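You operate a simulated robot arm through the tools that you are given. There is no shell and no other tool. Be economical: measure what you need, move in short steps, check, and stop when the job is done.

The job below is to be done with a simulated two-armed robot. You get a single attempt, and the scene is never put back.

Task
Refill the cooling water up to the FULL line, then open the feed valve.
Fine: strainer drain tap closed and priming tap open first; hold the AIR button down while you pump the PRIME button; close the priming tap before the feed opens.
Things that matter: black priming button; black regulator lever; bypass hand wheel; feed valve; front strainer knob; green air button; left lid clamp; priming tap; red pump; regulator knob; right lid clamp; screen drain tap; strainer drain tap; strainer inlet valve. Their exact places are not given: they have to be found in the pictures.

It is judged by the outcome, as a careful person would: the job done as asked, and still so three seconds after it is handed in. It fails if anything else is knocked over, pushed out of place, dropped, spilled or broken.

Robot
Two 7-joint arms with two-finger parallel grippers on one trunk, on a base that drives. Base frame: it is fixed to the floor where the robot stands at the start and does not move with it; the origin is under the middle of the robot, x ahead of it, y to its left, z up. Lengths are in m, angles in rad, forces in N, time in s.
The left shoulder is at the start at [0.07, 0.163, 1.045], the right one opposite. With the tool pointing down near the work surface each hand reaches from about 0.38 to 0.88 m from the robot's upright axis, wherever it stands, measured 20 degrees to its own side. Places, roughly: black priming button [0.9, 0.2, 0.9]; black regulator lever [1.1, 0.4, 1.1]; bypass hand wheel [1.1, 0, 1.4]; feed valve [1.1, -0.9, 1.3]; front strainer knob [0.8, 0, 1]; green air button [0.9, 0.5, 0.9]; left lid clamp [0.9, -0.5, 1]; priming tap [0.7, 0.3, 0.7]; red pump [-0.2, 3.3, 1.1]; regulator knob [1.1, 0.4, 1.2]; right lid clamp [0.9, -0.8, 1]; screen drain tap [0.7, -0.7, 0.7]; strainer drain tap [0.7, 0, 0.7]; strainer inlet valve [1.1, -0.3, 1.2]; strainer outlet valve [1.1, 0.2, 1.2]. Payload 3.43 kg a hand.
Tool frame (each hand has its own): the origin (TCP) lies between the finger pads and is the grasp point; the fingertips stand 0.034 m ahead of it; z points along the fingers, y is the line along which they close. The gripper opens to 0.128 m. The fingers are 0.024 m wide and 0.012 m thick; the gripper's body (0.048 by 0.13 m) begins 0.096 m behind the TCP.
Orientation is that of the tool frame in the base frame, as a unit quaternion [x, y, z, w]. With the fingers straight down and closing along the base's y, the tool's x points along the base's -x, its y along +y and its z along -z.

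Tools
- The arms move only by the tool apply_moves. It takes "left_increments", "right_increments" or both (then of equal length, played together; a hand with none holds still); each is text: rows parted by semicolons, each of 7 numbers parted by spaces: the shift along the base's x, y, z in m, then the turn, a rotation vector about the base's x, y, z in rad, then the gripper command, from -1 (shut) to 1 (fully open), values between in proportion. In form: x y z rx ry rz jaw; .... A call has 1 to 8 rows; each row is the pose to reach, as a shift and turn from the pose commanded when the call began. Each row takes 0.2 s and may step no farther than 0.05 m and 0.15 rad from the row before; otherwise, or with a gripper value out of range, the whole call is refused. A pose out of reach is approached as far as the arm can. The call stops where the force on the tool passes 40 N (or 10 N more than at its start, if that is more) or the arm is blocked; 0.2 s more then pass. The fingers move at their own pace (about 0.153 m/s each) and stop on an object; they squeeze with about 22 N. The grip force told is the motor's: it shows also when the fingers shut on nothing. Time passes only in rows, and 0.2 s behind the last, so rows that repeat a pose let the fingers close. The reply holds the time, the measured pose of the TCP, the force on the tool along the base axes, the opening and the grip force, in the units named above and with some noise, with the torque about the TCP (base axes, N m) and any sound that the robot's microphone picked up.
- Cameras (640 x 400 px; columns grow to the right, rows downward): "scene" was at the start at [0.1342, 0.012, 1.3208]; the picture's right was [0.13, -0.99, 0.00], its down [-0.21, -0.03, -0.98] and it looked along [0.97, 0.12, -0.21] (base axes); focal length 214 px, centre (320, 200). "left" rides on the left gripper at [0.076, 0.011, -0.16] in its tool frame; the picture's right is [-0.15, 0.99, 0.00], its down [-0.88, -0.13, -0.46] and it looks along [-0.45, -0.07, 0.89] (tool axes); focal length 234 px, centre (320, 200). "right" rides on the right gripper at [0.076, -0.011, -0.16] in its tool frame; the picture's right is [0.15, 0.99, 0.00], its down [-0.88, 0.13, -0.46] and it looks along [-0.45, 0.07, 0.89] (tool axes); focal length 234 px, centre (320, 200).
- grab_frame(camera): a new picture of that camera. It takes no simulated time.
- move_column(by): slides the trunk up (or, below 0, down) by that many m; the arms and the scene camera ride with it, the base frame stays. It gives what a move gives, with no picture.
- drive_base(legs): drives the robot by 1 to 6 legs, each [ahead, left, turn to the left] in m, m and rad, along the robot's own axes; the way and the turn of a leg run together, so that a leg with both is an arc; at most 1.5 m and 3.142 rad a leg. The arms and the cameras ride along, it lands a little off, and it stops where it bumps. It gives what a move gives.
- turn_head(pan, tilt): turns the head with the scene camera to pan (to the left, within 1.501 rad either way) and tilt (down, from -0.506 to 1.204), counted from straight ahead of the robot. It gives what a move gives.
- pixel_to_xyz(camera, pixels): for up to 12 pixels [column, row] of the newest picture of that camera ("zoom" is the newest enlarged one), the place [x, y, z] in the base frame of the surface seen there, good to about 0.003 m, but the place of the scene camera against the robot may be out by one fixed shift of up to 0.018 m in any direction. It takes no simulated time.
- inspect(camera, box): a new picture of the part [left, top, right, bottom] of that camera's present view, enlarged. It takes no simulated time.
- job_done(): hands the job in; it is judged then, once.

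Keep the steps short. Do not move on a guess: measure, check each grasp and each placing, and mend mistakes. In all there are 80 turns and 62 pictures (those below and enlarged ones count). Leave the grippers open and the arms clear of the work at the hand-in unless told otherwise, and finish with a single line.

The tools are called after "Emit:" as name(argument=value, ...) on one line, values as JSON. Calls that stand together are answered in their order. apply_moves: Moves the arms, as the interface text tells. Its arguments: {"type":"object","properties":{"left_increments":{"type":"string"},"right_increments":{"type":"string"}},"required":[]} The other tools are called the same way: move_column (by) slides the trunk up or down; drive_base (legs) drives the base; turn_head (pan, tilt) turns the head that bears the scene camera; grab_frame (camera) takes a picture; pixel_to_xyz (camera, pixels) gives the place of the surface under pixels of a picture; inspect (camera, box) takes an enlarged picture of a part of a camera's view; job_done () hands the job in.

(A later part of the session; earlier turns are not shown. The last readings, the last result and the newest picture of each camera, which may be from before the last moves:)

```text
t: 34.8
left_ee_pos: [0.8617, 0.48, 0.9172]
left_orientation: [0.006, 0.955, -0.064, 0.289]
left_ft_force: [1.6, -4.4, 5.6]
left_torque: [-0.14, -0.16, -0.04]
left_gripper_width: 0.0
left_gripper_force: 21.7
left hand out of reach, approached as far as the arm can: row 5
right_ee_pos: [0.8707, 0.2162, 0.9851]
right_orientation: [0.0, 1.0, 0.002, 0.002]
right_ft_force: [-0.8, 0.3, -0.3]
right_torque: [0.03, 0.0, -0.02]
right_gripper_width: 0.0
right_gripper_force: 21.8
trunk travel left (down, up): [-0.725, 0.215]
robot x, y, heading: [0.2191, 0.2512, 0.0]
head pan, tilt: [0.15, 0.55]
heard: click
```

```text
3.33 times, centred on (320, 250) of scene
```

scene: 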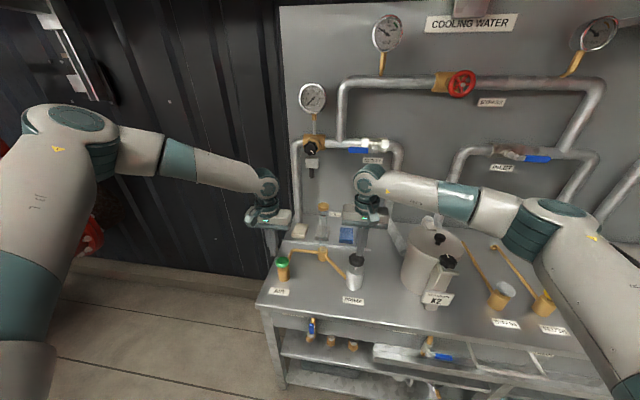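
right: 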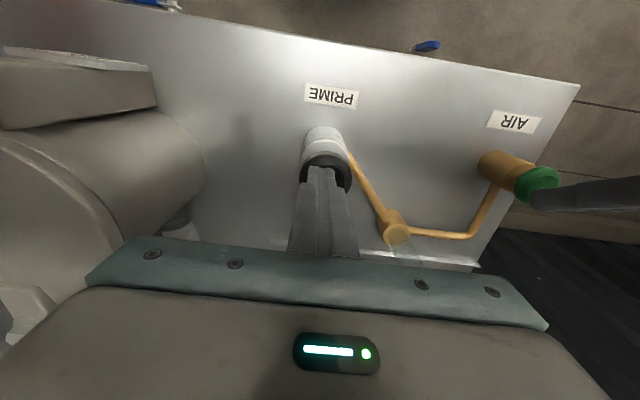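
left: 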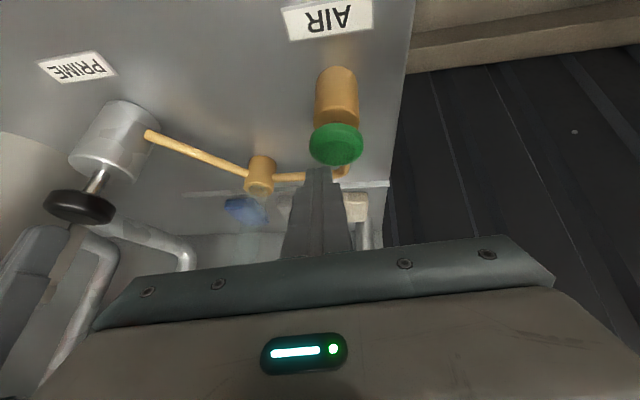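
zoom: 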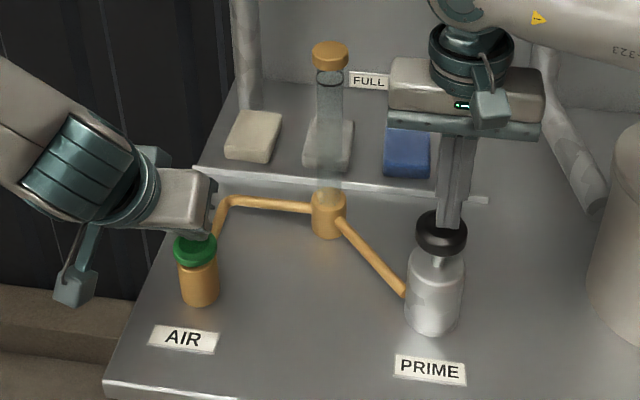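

A click: AIR is down and held. I make one trial stroke on PRIME.

Emit:
apply_moves(left_increments="0 0 0 0 0 0 -1; 0 0 0 0 0 0 -1; 0 0 0 0 0 0 -1; 0 0 0 0 0 0 -1", right_increments="0 0 -0.015 0 0 0 -1; 0 0 -0.025 0 0 0 -1; 0 0 -0.035 0 0 0 -1; 0 0 -0.04 0 0 0 -1")

Emit:
inspect(camera="scene", box=[240, 190, 400, 310])

```text
t: 35.8
left_ee_pos: [0.8614, 0.4819, 0.9178]
left_orientation: [0.006, 0.955, -0.065, 0.288]
left_ft_force: [1.2, -0.4, 3.8]
left_torque: [0.01, -0.06, 0.02]
left_gripper_width: 0.0
left_gripper_force: 22.0
right_ee_pos: [0.8704, 0.2178, 0.9472]
right_orientation: [0.0, 1.0, 0.002, 0.003]
right_ft_force: [0.2, -1.4, 8.0]
right_torque: [-0.06, 0.06, -0.04]
right_gripper_width: 0.0
right_gripper_force: 22.2
trunk travel left (down, up): [-0.725, 0.215]
robot x, y, heading: [0.2118, 0.2534, -0.004]
head pan, tilt: [0.15, 0.55]
heard: click
```

```text
3.33 times, centred on (320, 250) of scene
```

zoom: 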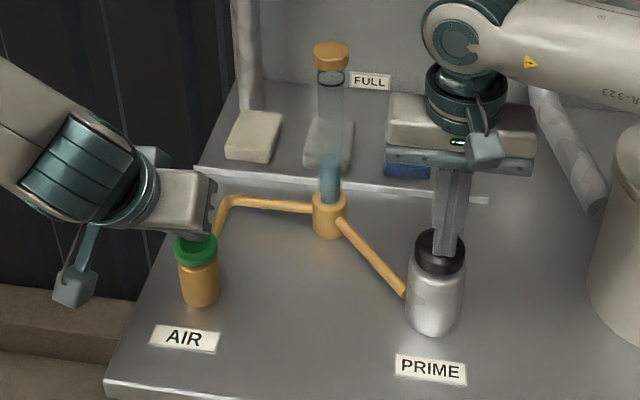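

The water rose from the base (row ~195) to row ~157; the FULL ring is at row ~78. I lift and make a second stroke.

Emit:
apply_moves(left_increments="0 0 0 0 0 0 -1; 0 0 0 0 0 0 -1; 0 0 0 0 0 0 -1; 0 0 0 0 0 0 -1; 0 0 0 0 0 0 -1; 0 0 0 0 0 0 -1; 0 0 0 0 0 0 -1; 0 0 0 0 0 0 -1", right_increments="0 0 0.015 0 0 0 -1; 0 0 0.03 0 0 0 -1; 0 0 0.04 0 0 0 -1; 0 0 0.04 0 0 0 -1; 0 0 0.025 0 0 0 -1; 0 0 0.015 0 0 0 -1; 0 0 0.005 0 0 0 -1; 0 0 0.0 0 0 0 -1")

Emit:
inspect(camera="scene", box=[240, 190, 400, 310])

```text
t: 37.6
left_ee_pos: [0.8604, 0.4816, 0.9175]
left_orientation: [0.005, 0.955, -0.065, 0.288]
left_ft_force: [0.6, 1.0, 3.3]
left_torque: [0.02, -0.11, 0.0]
left_gripper_width: 0.0001
left_gripper_force: 21.3
right_ee_pos: [0.87, 0.2182, 0.9474]
right_orientation: [0.001, 1.0, 0.001, 0.002]
right_ft_force: [-0.2, 0.4, 8.9]
right_torque: [-0.01, 0.11, 0.06]
right_gripper_width: 0.0002
right_gripper_force: 21.9
trunk travel left (down, up): [-0.725, 0.215]
robot x, y, heading: [0.215, 0.2512, 0.001]
head pan, tilt: [0.15, 0.55]
heard: click
```

```text
3.33 times, centred on (320, 250) of scene
```

zoom: 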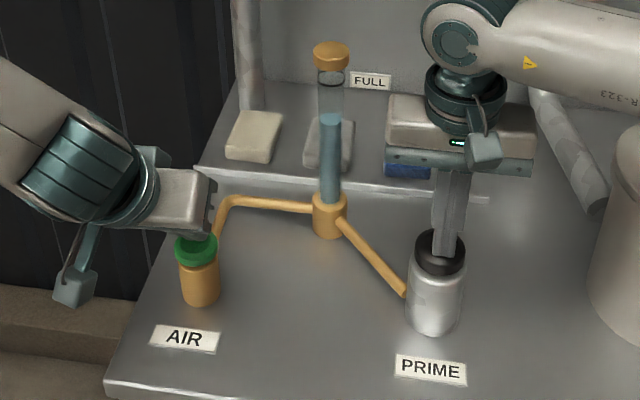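

Now row ~117; a third stroke should bring it to the ring.

Emit:
apply_moves(left_increments="0 0 0 0 0 0 -1; 0 0 0 0 0 0 -1; 0 0 0 0 0 0 -1; 0 0 0 0 0 0 -1; 0 0 0 0 0 0 -1; 0 0 0 0 0 0 -1; 0 0 0 0 0 0 -1; 0 0 0 0 0 0 -1", right_increments="0 0 0.015 0 0 0 -1; 0 0 0.03 0 0 0 -1; 0 0 0.04 0 0 0 -1; 0 0 0.04 0 0 0 -1; 0 0 0.025 0 0 0 -1; 0 0 0.015 0 0 0 -1; 0 0 0.005 0 0 0 -1; 0 0 0.0 0 0 0 -1")

Emit:
inspect(camera="scene", box=[290, 190, 360, 260])

```text
t: 39.4
left_ee_pos: [0.8605, 0.4816, 0.9168]
left_orientation: [0.005, 0.955, -0.064, 0.289]
left_ft_force: [1.2, 0.7, 5.3]
left_torque: [0.04, -0.08, -0.02]
left_gripper_width: 0.0001
left_gripper_force: 22.5
right_ee_pos: [0.8691, 0.2178, 0.9468]
right_orientation: [0.0, 1.0, 0.002, 0.002]
right_ft_force: [-1.2, -1.1, 7.9]
right_torque: [-0.08, 0.18, 0.0]
right_gripper_width: 0.0
right_gripper_force: 21.8
trunk travel left (down, up): [-0.725, 0.215]
robot x, y, heading: [0.2164, 0.2466, 0.001]
head pan, tilt: [0.15, 0.55]
heard: click
```

```text
5.71 times, centred on (325, 225) of scene
```

zoom: 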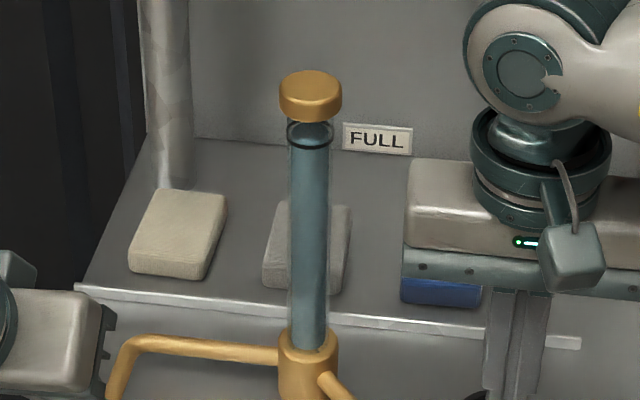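

The water stands at the ring. I lift the right hand off PRIME first, then the left off AIR.

Emit:
apply_moves(left_increments="0 0 0 0 0 0 -1; 0 0 0 0 0 0 -1; 0 0 0 0 0 0 -1; 0 0 0.01 0 0 0 -1; 0 0 0.03 0 0 0 -1; 0 0 0.07 0 0 0 -1; -0.02 0 0.11 0 0 0 -1", right_increments="0 0 0.02 0 0 0 -1; 0 0 0.04 0 0 0 -1; 0 0 0.06 0 0 0 -1; 0 0 0.08 0 0 0 -1; -0.02 0 0.1 0 0 0 -1; -0.05 0 0.12 0 0 0 -1; -0.09 0 0.13 0 0 0 -1")

Emit:
inspect(camera="scene", box=[290, 190, 360, 260])

Emit:
pixel_to_xyz(camera="zoom", pixels=[[310, 148], [310, 133], [310, 126], [310, 200], [377, 138]])

```text
t: 41.0
left_ee_pos: [0.84, 0.4815, 1.0288]
left_orientation: [0.006, 0.955, -0.064, 0.289]
left_ft_force: [-1.5, 0.0, 0.1]
left_torque: [0.01, -0.01, 0.01]
left_gripper_width: 0.0001
left_gripper_force: 21.7
right_ee_pos: [0.7785, 0.217, 1.0777]
right_orientation: [0.0, 1.0, 0.001, 0.002]
right_ft_force: [-0.7, 0.0, 0.2]
right_torque: [-0.01, -0.06, -0.02]
right_gripper_width: 0.0002
right_gripper_force: 22.2
trunk travel left (down, up): [-0.725, 0.215]
robot x, y, heading: [0.2148, 0.2509, 0.004]
head pan, tilt: [0.15, 0.55]
```

```text
5.71 times, centred on (325, 225) of scene
```

zoom: 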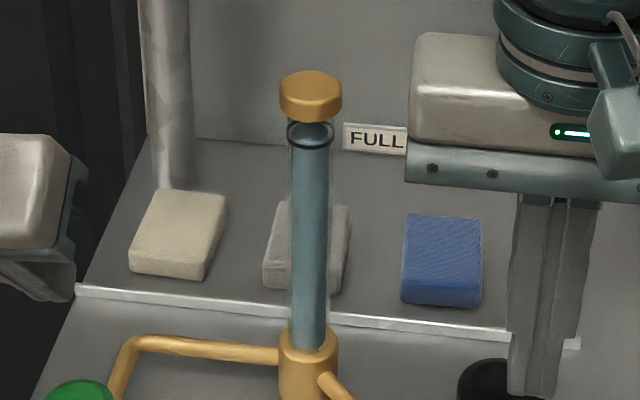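

```text
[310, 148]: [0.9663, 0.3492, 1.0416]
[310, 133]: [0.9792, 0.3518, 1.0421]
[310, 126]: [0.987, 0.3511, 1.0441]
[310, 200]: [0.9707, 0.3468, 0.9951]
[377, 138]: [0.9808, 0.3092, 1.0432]
```

The water surface reads at z ≈ 1.042, the ring at 1.042: FULL. Next I back the robot off to close the priming tap with the left hand as before.

Emit:
drive_base(legs=[[-0.217, 0, 0], [0, -0.25, 0]])

Emit:
apply_moves(left_increments="0 0.03 0 0.121 0 0.05 -1")

Emit:
apply_moves(left_increments="0 0.04 0 0 -0.14 0 -1; 0 0.08 0 0 -0.28 0 -1; 0 0.12 0 0 -0.42 0 -1; 0 0.13 0 0 -0.56 0 -1; 0 0.13 0 0 -0.7 0 -1; 0 0.13 0 0 -0.84 0 -1; 0 0.13 0 0 -0.97 0 -1")

```text
t: 44.1
left_ee_pos: [0.6262, 0.2313, 1.0263]
left_orientation: [0.005, 0.955, -0.065, 0.288]
left_ft_force: [0.2, 0.8, 0.5]
left_torque: [-0.02, 0.04, -0.03]
left_gripper_width: 0.0
left_gripper_force: 21.7
right_ee_pos: [0.5654, -0.0362, 1.077]
right_orientation: [-0.001, 1.0, 0.001, 0.002]
right_ft_force: [0.8, 0.3, 0.4]
right_torque: [0.01, 0.0, -0.01]
right_gripper_width: 0.0
right_gripper_force: 21.7
trunk travel left (down, up): [-0.725, 0.215]
robot x, y, heading: [0.0019, -0.0022, 0.007]
head pan, tilt: [0.15, 0.55]
```

```text
t: 44.5
left_ee_pos: [0.6258, 0.2617, 1.0262]
left_orientation: [-0.002, 0.958, 0.0, 0.288]
left_ft_force: [0.1, 0.3, 0.2]
left_torque: [-0.01, -0.04, -0.03]
left_gripper_width: 0.0001
left_gripper_force: 22.2
right_ee_pos: [0.5651, -0.0362, 1.0777]
right_orientation: [-0.001, 1.0, 0.002, 0.002]
right_ft_force: [-0.2, 0.7, 0.3]
right_torque: [-0.01, -0.02, 0.0]
right_gripper_width: 0.0002
right_gripper_force: 22.4
trunk travel left (down, up): [-0.725, 0.215]
robot x, y, heading: [0.0017, -0.0024, 0.0]
head pan, tilt: [0.15, 0.55]
```

```text
t: 46.1
left_ee_pos: [0.6279, 0.3879, 1.0279]
left_orientation: [0.0, 0.712, 0.0, 0.702]
left_ft_force: [0.2, -0.4, 0.0]
left_torque: [-0.01, 0.0, 0.0]
left_gripper_width: 0.0001
left_gripper_force: 22.1
right_ee_pos: [0.5678, -0.0367, 1.0756]
right_orientation: [-0.001, 1.0, 0.002, 0.001]
right_ft_force: [0.6, -0.4, -0.8]
right_torque: [0.05, 0.03, 0.05]
right_gripper_width: 0.0003
right_gripper_force: 22.4
trunk travel left (down, up): [-0.725, 0.215]
robot x, y, heading: [0.0018, -0.0015, 0.008]
head pan, tilt: [0.15, 0.55]
```

I lower the trunk so the left hand is level with the upright handle, then go forward to its left side.

Emit:
move_column(by=-0.278)

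Emit:
apply_moves(left_increments="0.04 0 0 0 0 0 -1; 0.082 0 0 0 0 0 -1; 0.082 -0.01 0 0 0 0 -1")

Emit:
inspect(camera="scene", box=[200, 150, 340, 250])

```text
t: 49.0
left_ee_pos: [0.6262, 0.3897, 0.7499]
left_orientation: [-0.002, 0.712, 0.0, 0.702]
left_ft_force: [-0.7, -0.2, -0.3]
left_torque: [-0.02, 0.01, -0.03]
left_gripper_width: 0.0
left_gripper_force: 22.0
right_ee_pos: [0.5653, -0.0363, 0.7991]
right_orientation: [0.0, 1.0, 0.001, 0.001]
right_ft_force: [-0.2, 0.2, -0.2]
right_torque: [0.02, 0.01, 0.04]
right_gripper_width: 0.0001
right_gripper_force: 22.2
trunk travel left (down, up): [-0.447, 0.493]
robot x, y, heading: [0.0021, -0.0016, 0.007]
head pan, tilt: [0.15, 0.55]
```

```text
t: 49.8
left_ee_pos: [0.7074, 0.3821, 0.7563]
left_orientation: [-0.001, 0.713, 0.0, 0.701]
left_ft_force: [0.1, 0.6, 0.3]
left_torque: [-0.01, 0.02, 0.03]
left_gripper_width: 0.0003
left_gripper_force: 22.1
left hand out of reach, approached as far as the arm can: row 2, 3
right_ee_pos: [0.5654, -0.0356, 0.7991]
right_orientation: [-0.001, 1.0, 0.002, 0.001]
right_ft_force: [-0.1, -0.2, -0.4]
right_torque: [-0.03, 0.0, 0.0]
right_gripper_width: 0.0001
right_gripper_force: 22.1
trunk travel left (down, up): [-0.447, 0.493]
robot x, y, heading: [-0.0024, -0.0045, 0.006]
head pan, tilt: [0.15, 0.55]
```

```text
4.00 times, centred on (270, 200) of scene
```

zoom: 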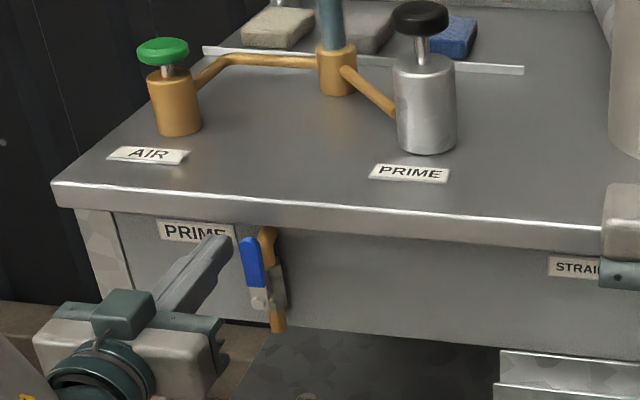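

The left hand is close to its reach limit here, so I back off, lower the trunk 0.12 m more, and come up again.

Emit:
apply_moves(left_increments="-0.04 0 0.02 0 0 0 -1; -0.08 0 0.05 0 0 0 -1; -0.08 0 0.09 0 0 0 -1; -0.08 0 0.12 0 0 0 -1")

Emit:
move_column(by=-0.122)

Emit:
apply_moves(left_increments="0.04 0 0 0 0 0 -1; 0.08 0 0 0 0 0 -1; 0.08 -0.01 0 0 0 0 -1")

```text
t: 50.8
left_ee_pos: [0.6255, 0.3811, 0.8764]
left_orientation: [-0.001, 0.712, 0.0, 0.702]
left_ft_force: [-0.1, -0.7, -0.2]
left_torque: [0.01, 0.01, 0.02]
left_gripper_width: 0.0001
left_gripper_force: 22.3
right_ee_pos: [0.5656, -0.0365, 0.799]
right_orientation: [-0.001, 1.0, 0.001, 0.002]
right_ft_force: [-0.5, -0.2, 0.5]
right_torque: [0.01, 0.0, 0.0]
right_gripper_width: 0.0
right_gripper_force: 22.2
trunk travel left (down, up): [-0.447, 0.493]
robot x, y, heading: [0.0027, -0.0008, 0.006]
head pan, tilt: [0.15, 0.55]
```

```text
t: 52.3
left_ee_pos: [0.6271, 0.3821, 0.7535]
left_orientation: [-0.002, 0.712, 0.001, 0.702]
left_ft_force: [-0.5, -0.3, -0.2]
left_torque: [0.01, 0.02, 0.0]
left_gripper_width: 0.0
left_gripper_force: 22.4
right_ee_pos: [0.5656, -0.0364, 0.6767]
right_orientation: [-0.001, 1.0, 0.003, 0.002]
right_ft_force: [0.6, 0.8, 0.5]
right_torque: [-0.03, 0.02, 0.01]
right_gripper_width: 0.0
right_gripper_force: 21.2
trunk travel left (down, up): [-0.325, 0.615]
robot x, y, heading: [0.001, -0.004, 0.006]
head pan, tilt: [0.15, 0.55]
```

```text
t: 53.1
left_ee_pos: [0.7069, 0.3702, 0.7517]
left_orientation: [-0.001, 0.713, -0.001, 0.702]
left_ft_force: [1.1, 0.1, 0.6]
left_torque: [0.0, -0.02, 0.0]
left_gripper_width: 0.0
left_gripper_force: 22.1
right_ee_pos: [0.5653, -0.0369, 0.6767]
right_orientation: [0.001, 1.0, 0.001, 0.002]
right_ft_force: [-0.5, 0.9, -0.3]
right_torque: [-0.02, -0.01, -0.02]
right_gripper_width: 0.0
right_gripper_force: 22.7
trunk travel left (down, up): [-0.325, 0.615]
robot x, y, heading: [-0.0008, -0.0017, 0.007]
head pan, tilt: [0.15, 0.55]
```

In reach now. The left fingers swing the priming handle over to the right and down.

Emit:
apply_moves(left_increments="0 -0.008 -0.002 0 0 0 -1; 0 -0.027 0.002 0 0 0 -1; 0 -0.045 0 0 0 0 -1; 0 -0.064 -0.013 0 0 0 -1; 0 -0.075 -0.029 0 0 0 -1; 0 -0.076 -0.036 0 0 0 -1; 0 -0.076 -0.04 0 0 0 -1")

Emit:
inspect(camera="scene", box=[210, 160, 310, 230])

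```text
t: 54.7
left_ee_pos: [0.7086, 0.2941, 0.7197]
left_orientation: [-0.003, 0.708, 0.0, 0.707]
left_ft_force: [9.1, 3.7, 27.7]
left_torque: [0.08, -0.87, 0.15]
left_gripper_width: 0.0
left_gripper_force: 21.8
right_ee_pos: [0.5638, -0.037, 0.6775]
right_orientation: [-0.001, 1.0, 0.002, 0.003]
right_ft_force: [0.0, 0.6, 0.1]
right_torque: [0.04, 0.0, -0.02]
right_gripper_width: 0.0001
right_gripper_force: 21.5
trunk travel left (down, up): [-0.325, 0.615]
robot x, y, heading: [0.0017, -0.0012, 0.006]
head pan, tilt: [0.15, 0.55]
```

```text
5.71 times, centred on (260, 195) of scene
```

zoom: 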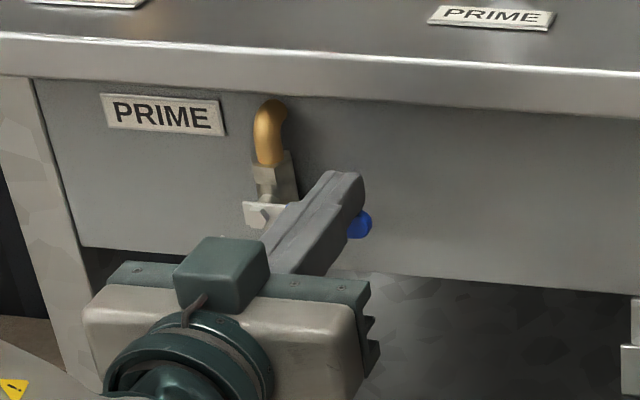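

It hit a firm stop (28 N): the priming tap is shut. I withdraw and compare both handles closely.

Emit:
apply_moves(left_increments="0 0 0.015 0 0 0 -1; -0.04 0 0.02 0 0 0 -1; -0.09 0.02 0.02 0 0 0 -1; -0.1 0.05 0.02 0 0 0 -1", right_increments="0 -0.04 0 0 0 0 -1; 0 -0.08 0 0 0 0 -1; 0 -0.12 0 0 0 0 -1; 0 -0.15 0 0 0 0 -1")

Emit:
inspect(camera="scene", box=[220, 170, 290, 220])

Emit:
pixel_to_xyz(camera="zoom", pixels=[[230, 205], [330, 215], [260, 208], [300, 212], [360, 218]])

Emit:
inspect(camera="scene", box=[330, 175, 400, 225])

```text
refused: row 3 steps farther than a row can; nothing moved
```

```text
8.00 times, centred on (255, 195) of scene
```

zoom: 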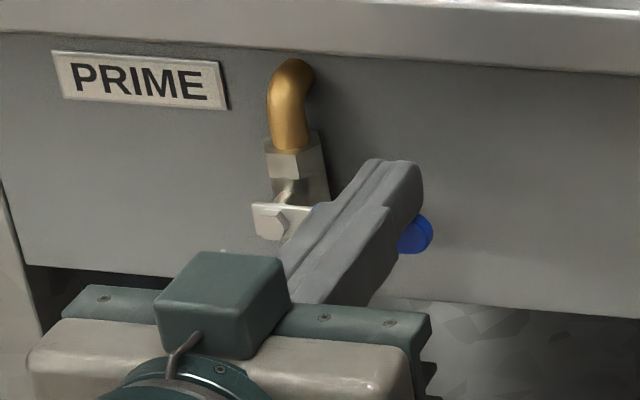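

```text
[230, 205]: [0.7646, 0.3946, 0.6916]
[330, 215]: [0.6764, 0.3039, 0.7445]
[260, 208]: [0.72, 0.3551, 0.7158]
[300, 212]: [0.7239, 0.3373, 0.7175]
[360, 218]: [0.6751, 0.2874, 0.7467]
```

```text
8.00 times, centred on (365, 200) of scene
```

zoom: 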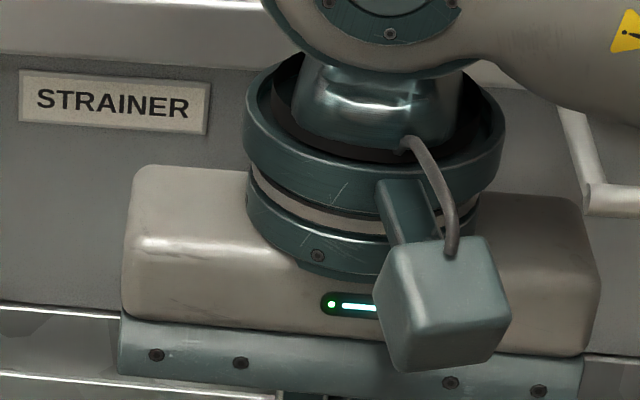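

A row was again too long; I redo the withdrawal in shorter steps.

Emit:
apply_moves(left_increments="0 0 0.015 0 0 0 -1; -0.04 0 0.02 0 0 0 -1; -0.08 0.02 0.02 0 0 0 -1; -0.1 0.05 0.02 0 0 0 -1", right_increments="0 -0.04 0 0 0 0 -1; 0 -0.08 0 0 0 0 -1; 0 -0.12 0 0 0 0 -1; 0 -0.16 0 0 0 0 -1")

Emit:
inspect(camera="scene", box=[220, 160, 400, 240])

```text
t: 55.7
left_ee_pos: [0.6083, 0.3452, 0.734]
left_orientation: [-0.001, 0.712, 0.0, 0.702]
left_ft_force: [0.1, 0.4, 0.7]
left_torque: [0.0, 0.03, 0.02]
left_gripper_width: 0.0
left_gripper_force: 21.9
right_ee_pos: [0.5636, -0.1974, 0.677]
right_orientation: [-0.001, 1.0, 0.002, 0.001]
right_ft_force: [-0.1, -0.5, 0.4]
right_torque: [0.03, -0.01, 0.03]
right_gripper_width: 0.0002
right_gripper_force: 22.2
trunk travel left (down, up): [-0.325, 0.615]
robot x, y, heading: [-0.0018, 0.0003, 0.009]
head pan, tilt: [0.15, 0.55]
```

```text
3.56 times, centred on (310, 200) of scene
```

zoom: 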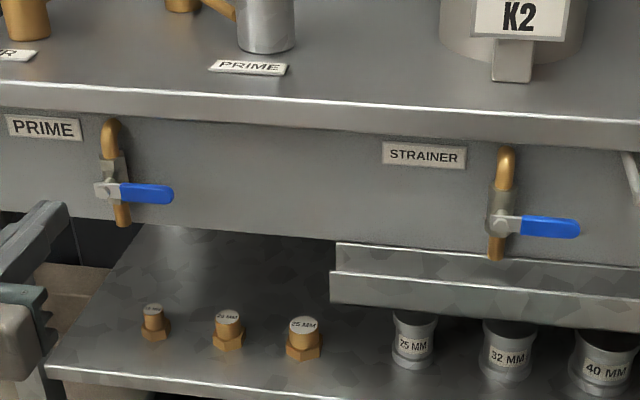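

Both drain and priming handles lie level alike: both shut. Now I raise the trunk, drive right toward the feed valve and look.

Emit:
move_column(by=0.45)

Emit:
drive_base(legs=[[0, -0.7, 0]])

Emit:
turn_head(pan=-0.1, tilt=0.2)

Emit:
grab_frame(camera="scene")

```text
refused: 0.45 is not a number from -0.4 to 0.4
```

```text
t: 59.5
left_ee_pos: [0.6122, -0.3525, 0.7341]
left_orientation: [-0.003, 0.712, 0.002, 0.702]
left_ft_force: [0.4, -0.4, 0.8]
left_torque: [0.01, 0.03, 0.02]
left_gripper_width: 0.0003
left_gripper_force: 21.8
right_ee_pos: [0.5711, -0.8945, 0.6764]
right_orientation: [-0.003, 1.0, 0.002, 0.002]
right_ft_force: [-0.9, -0.7, 0.3]
right_torque: [-0.02, -0.01, 0.0]
right_gripper_width: 0.0
right_gripper_force: 22.2
trunk travel left (down, up): [-0.325, 0.615]
robot x, y, heading: [0.0063, -0.6998, 0.009]
head pan, tilt: [0.15, 0.55]
```

```text
t: 60.3
left_ee_pos: [0.6126, -0.3526, 0.7331]
left_orientation: [-0.002, 0.713, 0.001, 0.702]
left_ft_force: [-0.1, 0.4, -0.3]
left_torque: [0.03, 0.0, -0.03]
left_gripper_width: 0.0001
left_gripper_force: 21.7
right_ee_pos: [0.5704, -0.895, 0.6764]
right_orientation: [-0.003, 1.0, 0.002, 0.001]
right_ft_force: [-0.7, -0.2, 0.6]
right_torque: [-0.01, 0.01, -0.01]
right_gripper_width: 0.0
right_gripper_force: 22.1
trunk travel left (down, up): [-0.325, 0.615]
robot x, y, heading: [0.0034, -0.7048, 0.011]
head pan, tilt: [-0.099, 0.201]
```

```text
26 pictures are left
```

scene: 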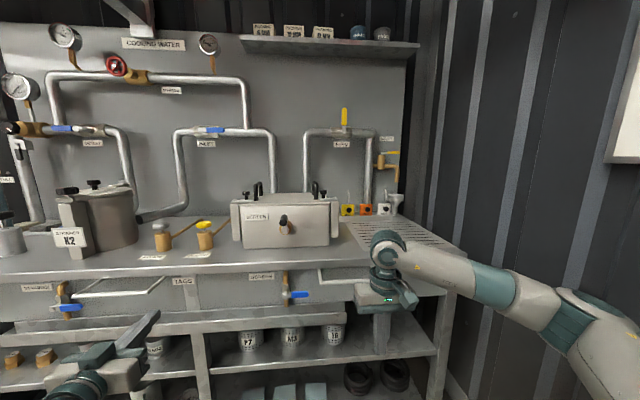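

Emit:
move_column(by=0.4)

Emit:
inspect(camera="scene", box=[270, 150, 430, 260])

```text
t: 64.2
left_ee_pos: [0.6127, -0.3524, 1.1332]
left_orientation: [-0.003, 0.713, 0.002, 0.701]
left_ft_force: [-0.4, 0.5, 0.5]
left_torque: [-0.01, 0.0, -0.05]
left_gripper_width: 0.0
left_gripper_force: 22.1
right_ee_pos: [0.5714, -0.8944, 1.0764]
right_orientation: [-0.002, 1.0, 0.001, 0.002]
right_ft_force: [-0.5, -0.8, -0.5]
right_torque: [0.01, 0.01, 0.03]
right_gripper_width: 0.0
right_gripper_force: 22.4
trunk travel left (down, up): [-0.725, 0.215]
robot x, y, heading: [0.0076, -0.7011, 0.013]
head pan, tilt: [-0.099, 0.201]
```

```text
3.64 times, centred on (350, 205) of scene
```

zoom: 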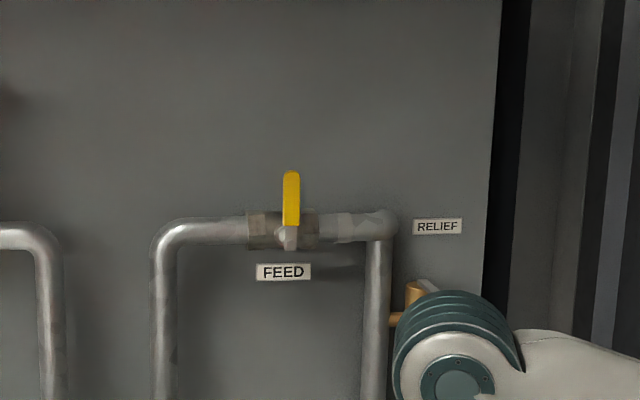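

Emit:
pixel_to_xyz(camera="zoom", pixels=[[291, 176], [291, 195], [291, 218], [287, 240], [265, 230], [350, 226], [200, 232], [200, 300], [284, 190], [298, 190]])

Emit:
inspect(camera="scene", box=[325, 185, 365, 225])

Emit:
inspect(camera="scene", box=[10, 170, 250, 270])

```text
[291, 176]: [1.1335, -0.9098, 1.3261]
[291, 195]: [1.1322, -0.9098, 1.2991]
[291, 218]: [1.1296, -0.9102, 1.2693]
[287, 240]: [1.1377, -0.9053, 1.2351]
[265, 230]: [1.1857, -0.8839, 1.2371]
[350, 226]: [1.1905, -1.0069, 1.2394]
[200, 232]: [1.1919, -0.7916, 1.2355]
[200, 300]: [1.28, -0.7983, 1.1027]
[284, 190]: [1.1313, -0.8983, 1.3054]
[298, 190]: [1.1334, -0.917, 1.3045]
```

```text
10.00 times, centred on (345, 205) of scene
```

zoom: 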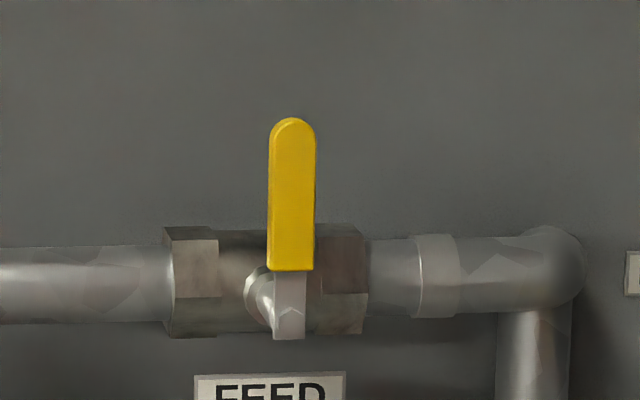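

```text
2.67 times, centred on (130, 220) of scene
```

zoom: 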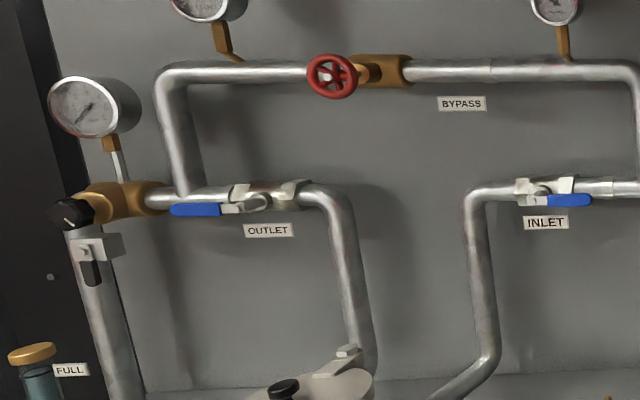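

The feed lever: pivot about true (1.148, −0.912, 1.225), handle upright (shut across the horizontal pipe), tip z ≈ 1.32. I raise and level the right hand.

Emit:
apply_moves(right_increments="0.015 0 0.03 0 -0.15 0 -1; 0.03 0 0.06 0 -0.3 0 -1; 0.045 0.0 0.09 0 -0.45 0 -1; 0.06 0.0 0.12 0 -0.6 0 -1; 0.075 0.0 0.15 0 -0.75 0 -1; 0.09 0.0 0.18 0 -0.9 0 -1; 0.1 0 0.2 0 -1.05 0 -1; 0.1 0.01 0.21 0 -1.2 0 -1", left_increments="0 0.0 0.02 0 0 0 -1; 0 0.0 0.04 0 0 0 -1; 0 0.0 0.06 0 0 0 -1; 0 0.0 0.08 0 0 0 -1; 0 0 0.1 0 0 0 -1; 0 0 0.12 0 0 0 -1; 0 0 0.12 0 0 0 -1; 0 0 0.12 0 0 0 -1")

Emit:
apply_moves(right_increments="0.01 0 0 0 -0.15 0 -1; 0.02 0 0 0 -0.3 0 -1; 0.02 0 0 0 -0.37 0 -1")

```text
t: 66.0
left_ee_pos: [0.6133, -0.3513, 1.2526]
left_orientation: [-0.002, 0.712, 0.001, 0.702]
left_ft_force: [0.1, 0.6, -0.4]
left_torque: [0.01, 0.04, 0.0]
left_gripper_width: 0.0001
left_gripper_force: 22.0
right_ee_pos: [0.6715, -0.8853, 1.2857]
right_orientation: [-0.002, 0.824, -0.001, 0.567]
right_ft_force: [-0.3, -0.2, -0.2]
right_torque: [0.01, 0.03, 0.0]
right_gripper_width: 0.0
right_gripper_force: 22.4
trunk travel left (down, up): [-0.725, 0.215]
robot x, y, heading: [0.0033, -0.7009, 0.011]
head pan, tilt: [-0.099, 0.201]
```

```text
t: 66.8
left_ee_pos: [0.6113, -0.3504, 1.255]
left_orientation: [-0.003, 0.712, 0.001, 0.702]
left_ft_force: [0.4, 0.7, 0.4]
left_torque: [0.0, 0.02, -0.02]
left_gripper_width: 0.0
left_gripper_force: 21.7
right_ee_pos: [0.6857, -0.8937, 1.2965]
right_orientation: [-0.012, 0.735, -0.002, 0.678]
right_ft_force: [-0.6, 0.1, -0.7]
right_torque: [-0.02, 0.01, -0.01]
right_gripper_width: 0.0002
right_gripper_force: 21.9
right hand out of reach, approached as far as the arm can: row 2, 3
trunk travel left (down, up): [-0.725, 0.215]
robot x, y, heading: [0.0048, -0.7069, 0.009]
head pan, tilt: [-0.099, 0.201]
```

The hand is nearly level. I drive ahead 0.21 m (this far was clear before) and look.

Emit:
drive_base(legs=[[0.21, 0, -0.009]])

Emit:
apply_moves(right_increments="0.04 0.005 0 0 -0.04 0 -1; 0.08 0.01 0 0 -0.08 0 -1; 0.12 0.015 0 0 -0.08 0 -1")

Emit:
grab_frame(camera="scene")

```text
t: 68.4
left_ee_pos: [0.8252, -0.3569, 1.2549]
left_orientation: [0.001, 0.712, -0.003, 0.703]
left_ft_force: [-0.5, 0.0, 0.2]
left_torque: [-0.01, 0.0, -0.01]
left_gripper_width: 0.0
left_gripper_force: 22.2
right_ee_pos: [0.8933, -0.9023, 1.2968]
right_orientation: [-0.008, 0.737, -0.006, 0.676]
right_ft_force: [-0.1, 0.0, 0.0]
right_torque: [-0.01, 0.01, 0.02]
right_gripper_width: 0.0
right_gripper_force: 22.2
trunk travel left (down, up): [-0.725, 0.215]
robot x, y, heading: [0.217, -0.7022, -0.002]
head pan, tilt: [-0.099, 0.201]
```

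```text
t: 69.2
left_ee_pos: [0.8263, -0.3504, 1.2518]
left_orientation: [-0.001, 0.713, -0.005, 0.702]
left_ft_force: [-0.5, 1.3, -0.9]
left_torque: [0.01, -0.07, -0.12]
left_gripper_width: 0.0001
left_gripper_force: 22.0
right_ee_pos: [1.0134, -0.8583, 1.3151]
right_orientation: [-0.002, 0.716, -0.015, 0.698]
right_ft_force: [1.0, 0.2, 0.3]
right_torque: [-0.01, 0.03, 0.01]
right_gripper_width: 0.0
right_gripper_force: 22.0
right hand out of reach, approached as far as the arm can: row 1, 2, 3
trunk travel left (down, up): [-0.725, 0.215]
robot x, y, heading: [0.2137, -0.7003, -0.005]
head pan, tilt: [-0.099, 0.201]
```

```text
22 pictures are left
```

scene: 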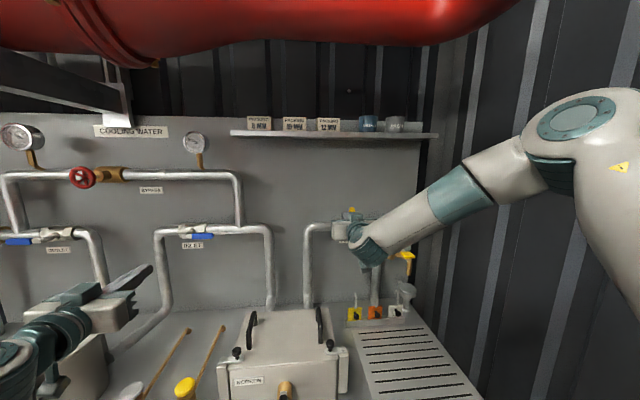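

The hand is now 0.1 m before the lever, to its left. I continue toward it in small steps and check.

Emit:
apply_moves(right_increments="0.03 0 -0.01 0 0 0 -1; 0.06 0 -0.02 0 0 0 -1; 0.085 0 -0.027 0 0 0 -1")

Emit:
inspect(camera="scene", box=[290, 180, 410, 270])

Emit:
grab_frame(camera="right")

```text
t: 70.0
left_ee_pos: [0.8271, -0.3574, 1.2539]
left_orientation: [0.002, 0.714, -0.004, 0.701]
left_ft_force: [0.8, 1.2, -0.1]
left_torque: [0.04, -0.05, 0.0]
left_gripper_width: 0.0
left_gripper_force: 22.1
right_ee_pos: [1.0595, -0.8235, 1.2872]
right_orientation: [-0.006, 0.711, -0.009, 0.703]
right_ft_force: [0.2, 0.0, -0.1]
right_torque: [0.0, 0.05, 0.06]
right_gripper_width: 0.0
right_gripper_force: 22.0
right hand out of reach, approached as far as the arm can: row 1, 2, 3
trunk travel left (down, up): [-0.725, 0.215]
robot x, y, heading: [0.2119, -0.7033, -0.007]
head pan, tilt: [-0.099, 0.201]
```

```text
4.44 times, centred on (350, 225) of scene
```

zoom: 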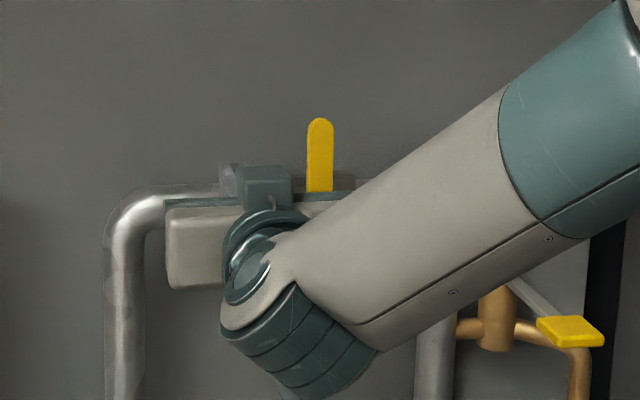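

```text
20 pictures are left
```

right: 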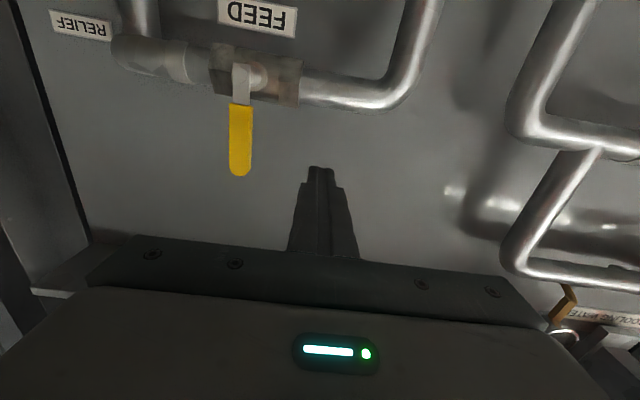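

I measure the lever with the hand camera (no shift there), draw back, and drive 0.08 m nearer since the arm is at its limit.

Emit:
pixel_to_xyz(camera="right", pixels=[[240, 140], [240, 168], [240, 115], [246, 85], [230, 140], [250, 140], [300, 90], [215, 70], [318, 180]])

Emit:
apply_moves(right_increments="-0.04 0 0 0 0 0 -1; -0.08 0 0 0 0 0 -1")

Emit:
drive_base(legs=[[0.08, 0, 0.005]])

```text
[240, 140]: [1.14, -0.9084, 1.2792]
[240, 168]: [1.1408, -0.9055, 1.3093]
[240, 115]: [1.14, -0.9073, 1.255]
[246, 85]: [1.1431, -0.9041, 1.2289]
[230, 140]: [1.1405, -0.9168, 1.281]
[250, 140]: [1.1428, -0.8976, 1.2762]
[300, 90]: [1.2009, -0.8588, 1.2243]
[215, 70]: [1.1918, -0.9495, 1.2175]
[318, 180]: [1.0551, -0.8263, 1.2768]
```

```text
t: 70.6
left_ee_pos: [0.8253, -0.3564, 1.2544]
left_orientation: [0.0, 0.713, -0.002, 0.701]
left_ft_force: [0.6, -0.1, 0.2]
left_torque: [0.03, -0.02, -0.03]
left_gripper_width: 0.0
left_gripper_force: 21.8
right_ee_pos: [0.978, -0.8232, 1.2866]
right_orientation: [-0.007, 0.709, -0.006, 0.705]
right_ft_force: [0.4, 1.0, 0.1]
right_torque: [0.0, 0.0, 0.0]
right_gripper_width: 0.0001
right_gripper_force: 21.9
trunk travel left (down, up): [-0.725, 0.215]
robot x, y, heading: [0.2114, -0.6989, 0.0]
head pan, tilt: [-0.099, 0.201]
```

```text
t: 71.7
left_ee_pos: [0.9003, -0.3553, 1.2551]
left_orientation: [0.0, 0.712, -0.001, 0.702]
left_ft_force: [0.3, 0.7, 0.4]
left_torque: [0.0, -0.03, 0.04]
left_gripper_width: 0.0
left_gripper_force: 21.6
right_ee_pos: [1.0556, -0.8201, 1.288]
right_orientation: [-0.009, 0.709, -0.007, 0.706]
right_ft_force: [-0.1, 0.4, -1.2]
right_torque: [0.02, -0.02, 0.0]
right_gripper_width: 0.0
right_gripper_force: 21.7
trunk travel left (down, up): [-0.725, 0.215]
robot x, y, heading: [0.2945, -0.706, -0.003]
head pan, tilt: [-0.099, 0.201]
```

Lever: front x 1.140, y −0.907, pivot z ≈ 1.222. I bring the fingers in beside it on the left.

Emit:
apply_moves(right_increments="0.02 -0.02 -0.003 0 0 0 -1; 0.045 -0.04 -0.006 0 0 0 -1; 0.066 -0.04 -0.006 0 0 0 -1")

Emit:
grab_frame(camera="right")

```text
t: 72.5
left_ee_pos: [0.9037, -0.3541, 1.2529]
left_orientation: [0.0, 0.714, -0.002, 0.701]
left_ft_force: [-0.4, 0.6, 0.1]
left_torque: [-0.04, -0.01, -0.02]
left_gripper_width: 0.0
left_gripper_force: 22.1
right_ee_pos: [1.125, -0.8431, 1.2945]
right_orientation: [-0.001, 0.716, -0.013, 0.698]
right_ft_force: [0.3, -0.4, -0.4]
right_torque: [0.0, 0.0, -0.03]
right_gripper_width: 0.0
right_gripper_force: 22.0
right hand out of reach, approached as far as the arm can: row 1, 2, 3
trunk travel left (down, up): [-0.725, 0.215]
robot x, y, heading: [0.2912, -0.7007, 0.006]
head pan, tilt: [-0.099, 0.201]
```

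```text
19 pictures are left
```

right: 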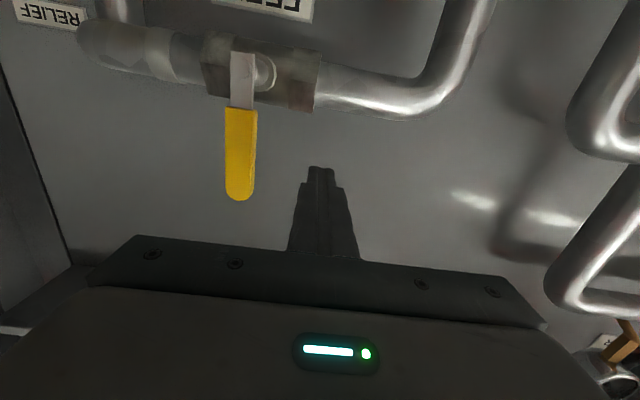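

The right arm can't go further right from this stance. Shifting the base right would help; I check how far the right-hand wall is.

Emit:
turn_head(pan=-0.7, tilt=0.3)

Emit:
grab_frame(camera="scene")

Emit:
pixel_to_xyz(camera="scene", pixels=[[560, 60], [620, 200], [500, 60], [600, 350], [400, 50], [450, 150]])

```text
t: 73.5
left_ee_pos: [0.9015, -0.3547, 1.2535]
left_orientation: [0.0, 0.712, -0.002, 0.702]
left_ft_force: [0.5, -0.1, 0.5]
left_torque: [-0.03, -0.02, -0.01]
left_gripper_width: 0.0002
left_gripper_force: 22.1
right_ee_pos: [1.1216, -0.8441, 1.2947]
right_orientation: [-0.002, 0.715, -0.012, 0.699]
right_ft_force: [-0.4, -0.7, -0.3]
right_torque: [-0.01, 0.01, -0.02]
right_gripper_width: 0.0002
right_gripper_force: 21.9
trunk travel left (down, up): [-0.725, 0.215]
robot x, y, heading: [0.2895, -0.7041, 0.002]
head pan, tilt: [-0.7, 0.3]
```

```text
18 pictures are left
```

scene: 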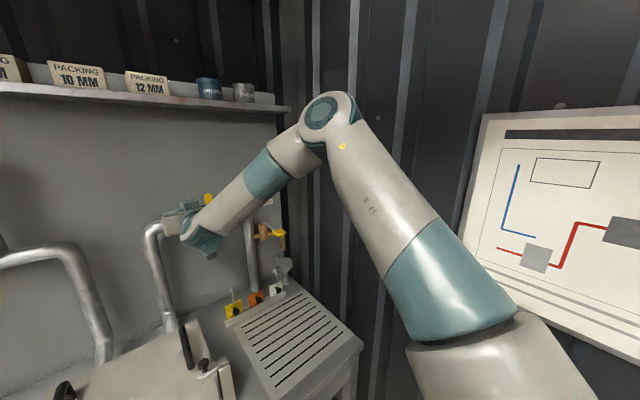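

```text
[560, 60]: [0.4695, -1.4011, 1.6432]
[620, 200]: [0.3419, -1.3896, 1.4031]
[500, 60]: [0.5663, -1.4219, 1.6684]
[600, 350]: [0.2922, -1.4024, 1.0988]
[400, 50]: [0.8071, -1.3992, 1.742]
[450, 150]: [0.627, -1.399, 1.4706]
```

Emit:
pixel_to_xyz(camera="scene", pixels=[[325, 115], [350, 120], [400, 200], [440, 270], [300, 150], [500, 340], [275, 235], [255, 235]])

```text
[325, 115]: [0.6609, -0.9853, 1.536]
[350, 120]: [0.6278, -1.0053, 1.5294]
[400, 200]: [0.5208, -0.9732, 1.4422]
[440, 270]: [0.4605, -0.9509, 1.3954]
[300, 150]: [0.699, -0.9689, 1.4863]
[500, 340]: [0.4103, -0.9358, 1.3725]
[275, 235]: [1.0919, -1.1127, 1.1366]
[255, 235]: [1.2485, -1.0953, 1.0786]
```

The wall is at y −1.40, the elbow at −1.0: a 0.12 m shift to the right is safe. I draw the hand back 0.08 m, shift, and level the approach again.

Emit:
apply_moves(right_increments="-0.04 0 0 0 0 0 -1; -0.085 0 0 0 0 0 -1")

Emit:
drive_base(legs=[[0, -0.12, 0]])

Emit:
apply_moves(right_increments="0 0.04 0 0 0 0 -1; 0 0.08 0 0 0 0 -1; 0 0.11 -0.005 0 0 0 -1; 0.03 0.11 -0.01 0 0 0 -1; 0.06 0.105 -0.012 0 0 0 -1; 0.083 0.101 -0.012 0 0 0 -1")

Emit:
grab_frame(camera="right")

```text
t: 74.1
left_ee_pos: [0.9, -0.3547, 1.2564]
left_orientation: [0.0, 0.712, -0.001, 0.702]
left_ft_force: [0.0, -0.4, 0.2]
left_torque: [0.0, 0.0, 0.0]
left_gripper_width: 0.0002
left_gripper_force: 21.9
right_ee_pos: [1.0339, -0.8404, 1.299]
right_orientation: [-0.005, 0.71, -0.009, 0.704]
right_ft_force: [-0.2, 0.6, -0.2]
right_torque: [0.0, -0.01, 0.01]
right_gripper_width: 0.0002
right_gripper_force: 21.4
right hand out of reach, approached as far as the arm can: row 1
trunk travel left (down, up): [-0.725, 0.215]
robot x, y, heading: [0.2936, -0.7026, 0.002]
head pan, tilt: [-0.7, 0.3]
```

```text
t: 75.3
left_ee_pos: [0.9009, -0.4719, 1.2542]
left_orientation: [-0.002, 0.713, 0.0, 0.701]
left_ft_force: [-0.6, -0.5, 0.2]
left_torque: [0.01, 0.0, -0.02]
left_gripper_width: 0.0001
left_gripper_force: 21.6
right_ee_pos: [1.0371, -0.9578, 1.2967]
right_orientation: [-0.008, 0.711, -0.007, 0.703]
right_ft_force: [-0.5, -0.3, 0.1]
right_torque: [0.0, -0.01, -0.03]
right_gripper_width: 0.0
right_gripper_force: 22.4
trunk travel left (down, up): [-0.725, 0.215]
robot x, y, heading: [0.2909, -0.8218, 0.002]
head pan, tilt: [-0.7, 0.3]
```

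```text
t: 76.7
left_ee_pos: [0.9013, -0.4725, 1.2539]
left_orientation: [-0.002, 0.713, 0.0, 0.701]
left_ft_force: [-0.1, 0.1, 0.0]
left_torque: [0.0, 0.03, 0.01]
left_gripper_width: 0.0
left_gripper_force: 22.3
right_ee_pos: [1.1197, -0.8571, 1.2838]
right_orientation: [-0.007, 0.711, -0.008, 0.703]
right_ft_force: [-1.1, -0.2, 0.2]
right_torque: [0.03, -0.01, -0.04]
right_gripper_width: 0.0001
right_gripper_force: 22.3
trunk travel left (down, up): [-0.725, 0.215]
robot x, y, heading: [0.2907, -0.8218, 0.005]
head pan, tilt: [-0.7, 0.3]
```

```text
17 pictures are left
```

right: 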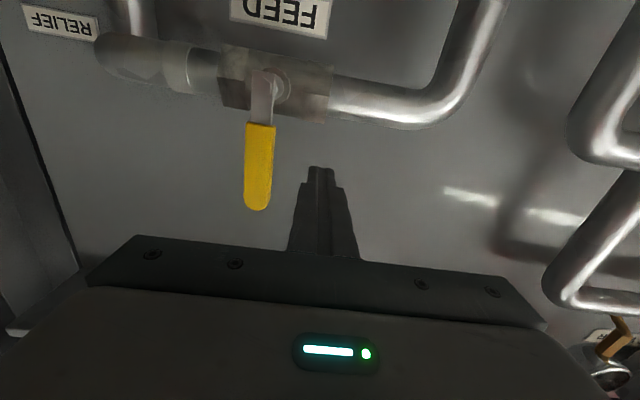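

The hand now obeys exactly. I push gently to the right to test which way the lever turns.

Emit:
apply_moves(right_increments="0 -0.014 0 0 0 0 -1; 0 -0.027 0 0 0 0 -1; 0 -0.036 0.001 0 0 0 -1; 0 -0.044 0.001 0 0 0 -1")

Emit:
grab_frame(camera="right")

```text
t: 77.7
left_ee_pos: [0.9001, -0.4739, 1.2546]
left_orientation: [-0.002, 0.712, 0.0, 0.703]
left_ft_force: [-0.4, 0.7, -0.1]
left_torque: [-0.01, 0.02, -0.03]
left_gripper_width: 0.0
left_gripper_force: 21.8
right_ee_pos: [1.1202, -0.901, 1.286]
right_orientation: [-0.008, 0.711, -0.006, 0.703]
right_ft_force: [0.5, 1.0, 1.6]
right_torque: [0.02, -0.09, 0.03]
right_gripper_width: 0.0
right_gripper_force: 21.9
trunk travel left (down, up): [-0.725, 0.215]
robot x, y, heading: [0.2946, -0.824, 0.002]
head pan, tilt: [-0.7, 0.3]
```

```text
16 pictures are left
```

right: 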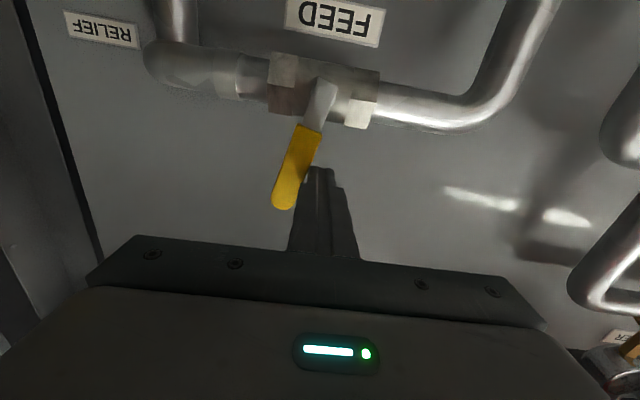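

It turns freely to the right. I continue the arc to the stop.

Emit:
apply_moves(right_increments="0 -0.014 0 0 0 0 -1; 0 -0.028 -0.002 0 0 0 -1; 0 -0.042 -0.008 0 0 0 -1; 0 -0.053 -0.018 0 0 0 -1; 0 -0.061 -0.03 0 0 0 -1; 0 -0.065 -0.042 0 0 0 -1; 0 -0.066 -0.048 0 0 0 -1; 0 -0.066 -0.052 0 0 0 -1")

Emit:
grab_frame(camera="right")

```text
t: 79.5
left_ee_pos: [0.9019, -0.4732, 1.2544]
left_orientation: [-0.001, 0.712, -0.001, 0.702]
left_ft_force: [0.9, 0.7, 0.1]
left_torque: [0.03, 0.0, -0.01]
left_gripper_width: 0.0002
left_gripper_force: 22.1
right_ee_pos: [1.1191, -0.9445, 1.2531]
right_orientation: [0.002, 0.719, -0.017, 0.694]
right_ft_force: [0.4, -0.1, 0.5]
right_torque: [-0.04, -0.03, -0.05]
right_gripper_width: 0.0004
right_gripper_force: 22.1
right hand out of reach, approached as far as the arm can: row 4, 5, 6, 7, 8
trunk travel left (down, up): [-0.725, 0.215]
robot x, y, heading: [0.2952, -0.8221, 0.001]
head pan, tilt: [-0.7, 0.3]
```

```text
15 pictures are left
```

right: 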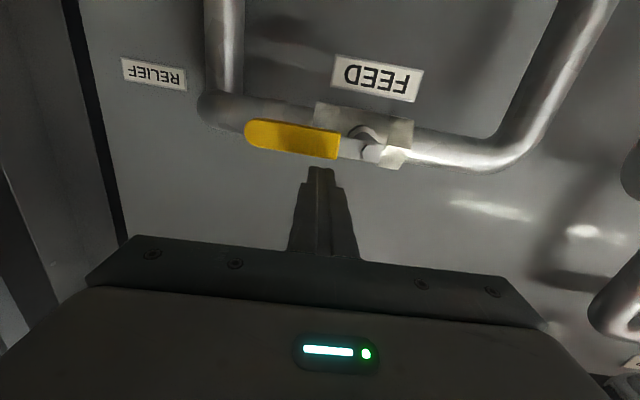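

The lever is nearly along the pipe; I measure its slope.

Emit:
pixel_to_xyz(camera="right", pixels=[[256, 133], [280, 136], [300, 139], [325, 144], [370, 153], [372, 130]])

```text
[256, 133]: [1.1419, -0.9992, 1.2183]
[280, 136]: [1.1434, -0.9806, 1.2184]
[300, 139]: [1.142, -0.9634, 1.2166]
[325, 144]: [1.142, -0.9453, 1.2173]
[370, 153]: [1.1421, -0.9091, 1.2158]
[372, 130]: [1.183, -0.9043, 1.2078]
```

It is within ~2° of level. I give one more gentle press down to seat it, then withdraw.

Emit:
apply_moves(right_increments="0 0.008 -0.008 0 0 0 -1; 0 0.008 -0.015 0 0 0 -1; 0 0.008 -0.02 0 0 0 -1")

Emit:
grab_frame(camera="right")

Emit:
pixel_to_xyz(camera="right", pixels=[[256, 133], [280, 136]])

```text
t: 80.3
left_ee_pos: [0.9017, -0.4731, 1.2537]
left_orientation: [-0.001, 0.713, 0.0, 0.701]
left_ft_force: [-0.3, 0.3, -0.4]
left_torque: [-0.04, 0.02, -0.05]
left_gripper_width: 0.0001
left_gripper_force: 21.4
right_ee_pos: [1.1187, -0.9442, 1.2525]
right_orientation: [0.002, 0.719, -0.016, 0.695]
right_ft_force: [0.8, 0.8, 0.3]
right_torque: [0.0, -0.02, -0.01]
right_gripper_width: 0.0
right_gripper_force: 21.6
right hand out of reach, approached as far as the arm can: row 1, 2, 3
trunk travel left (down, up): [-0.725, 0.215]
robot x, y, heading: [0.2945, -0.825, -0.0]
head pan, tilt: [-0.7, 0.3]
```

```text
14 pictures are left
```

right: 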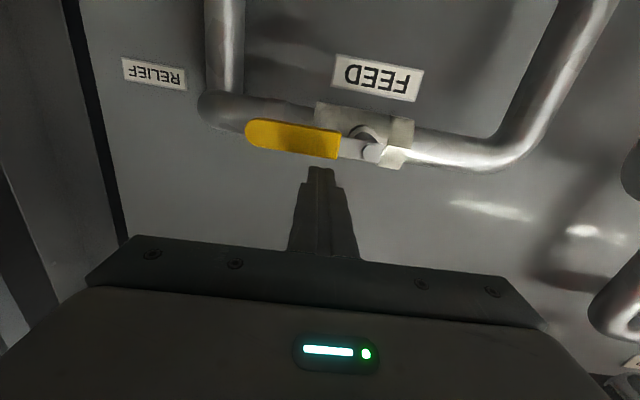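

```text
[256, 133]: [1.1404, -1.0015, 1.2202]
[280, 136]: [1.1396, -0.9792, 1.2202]
```

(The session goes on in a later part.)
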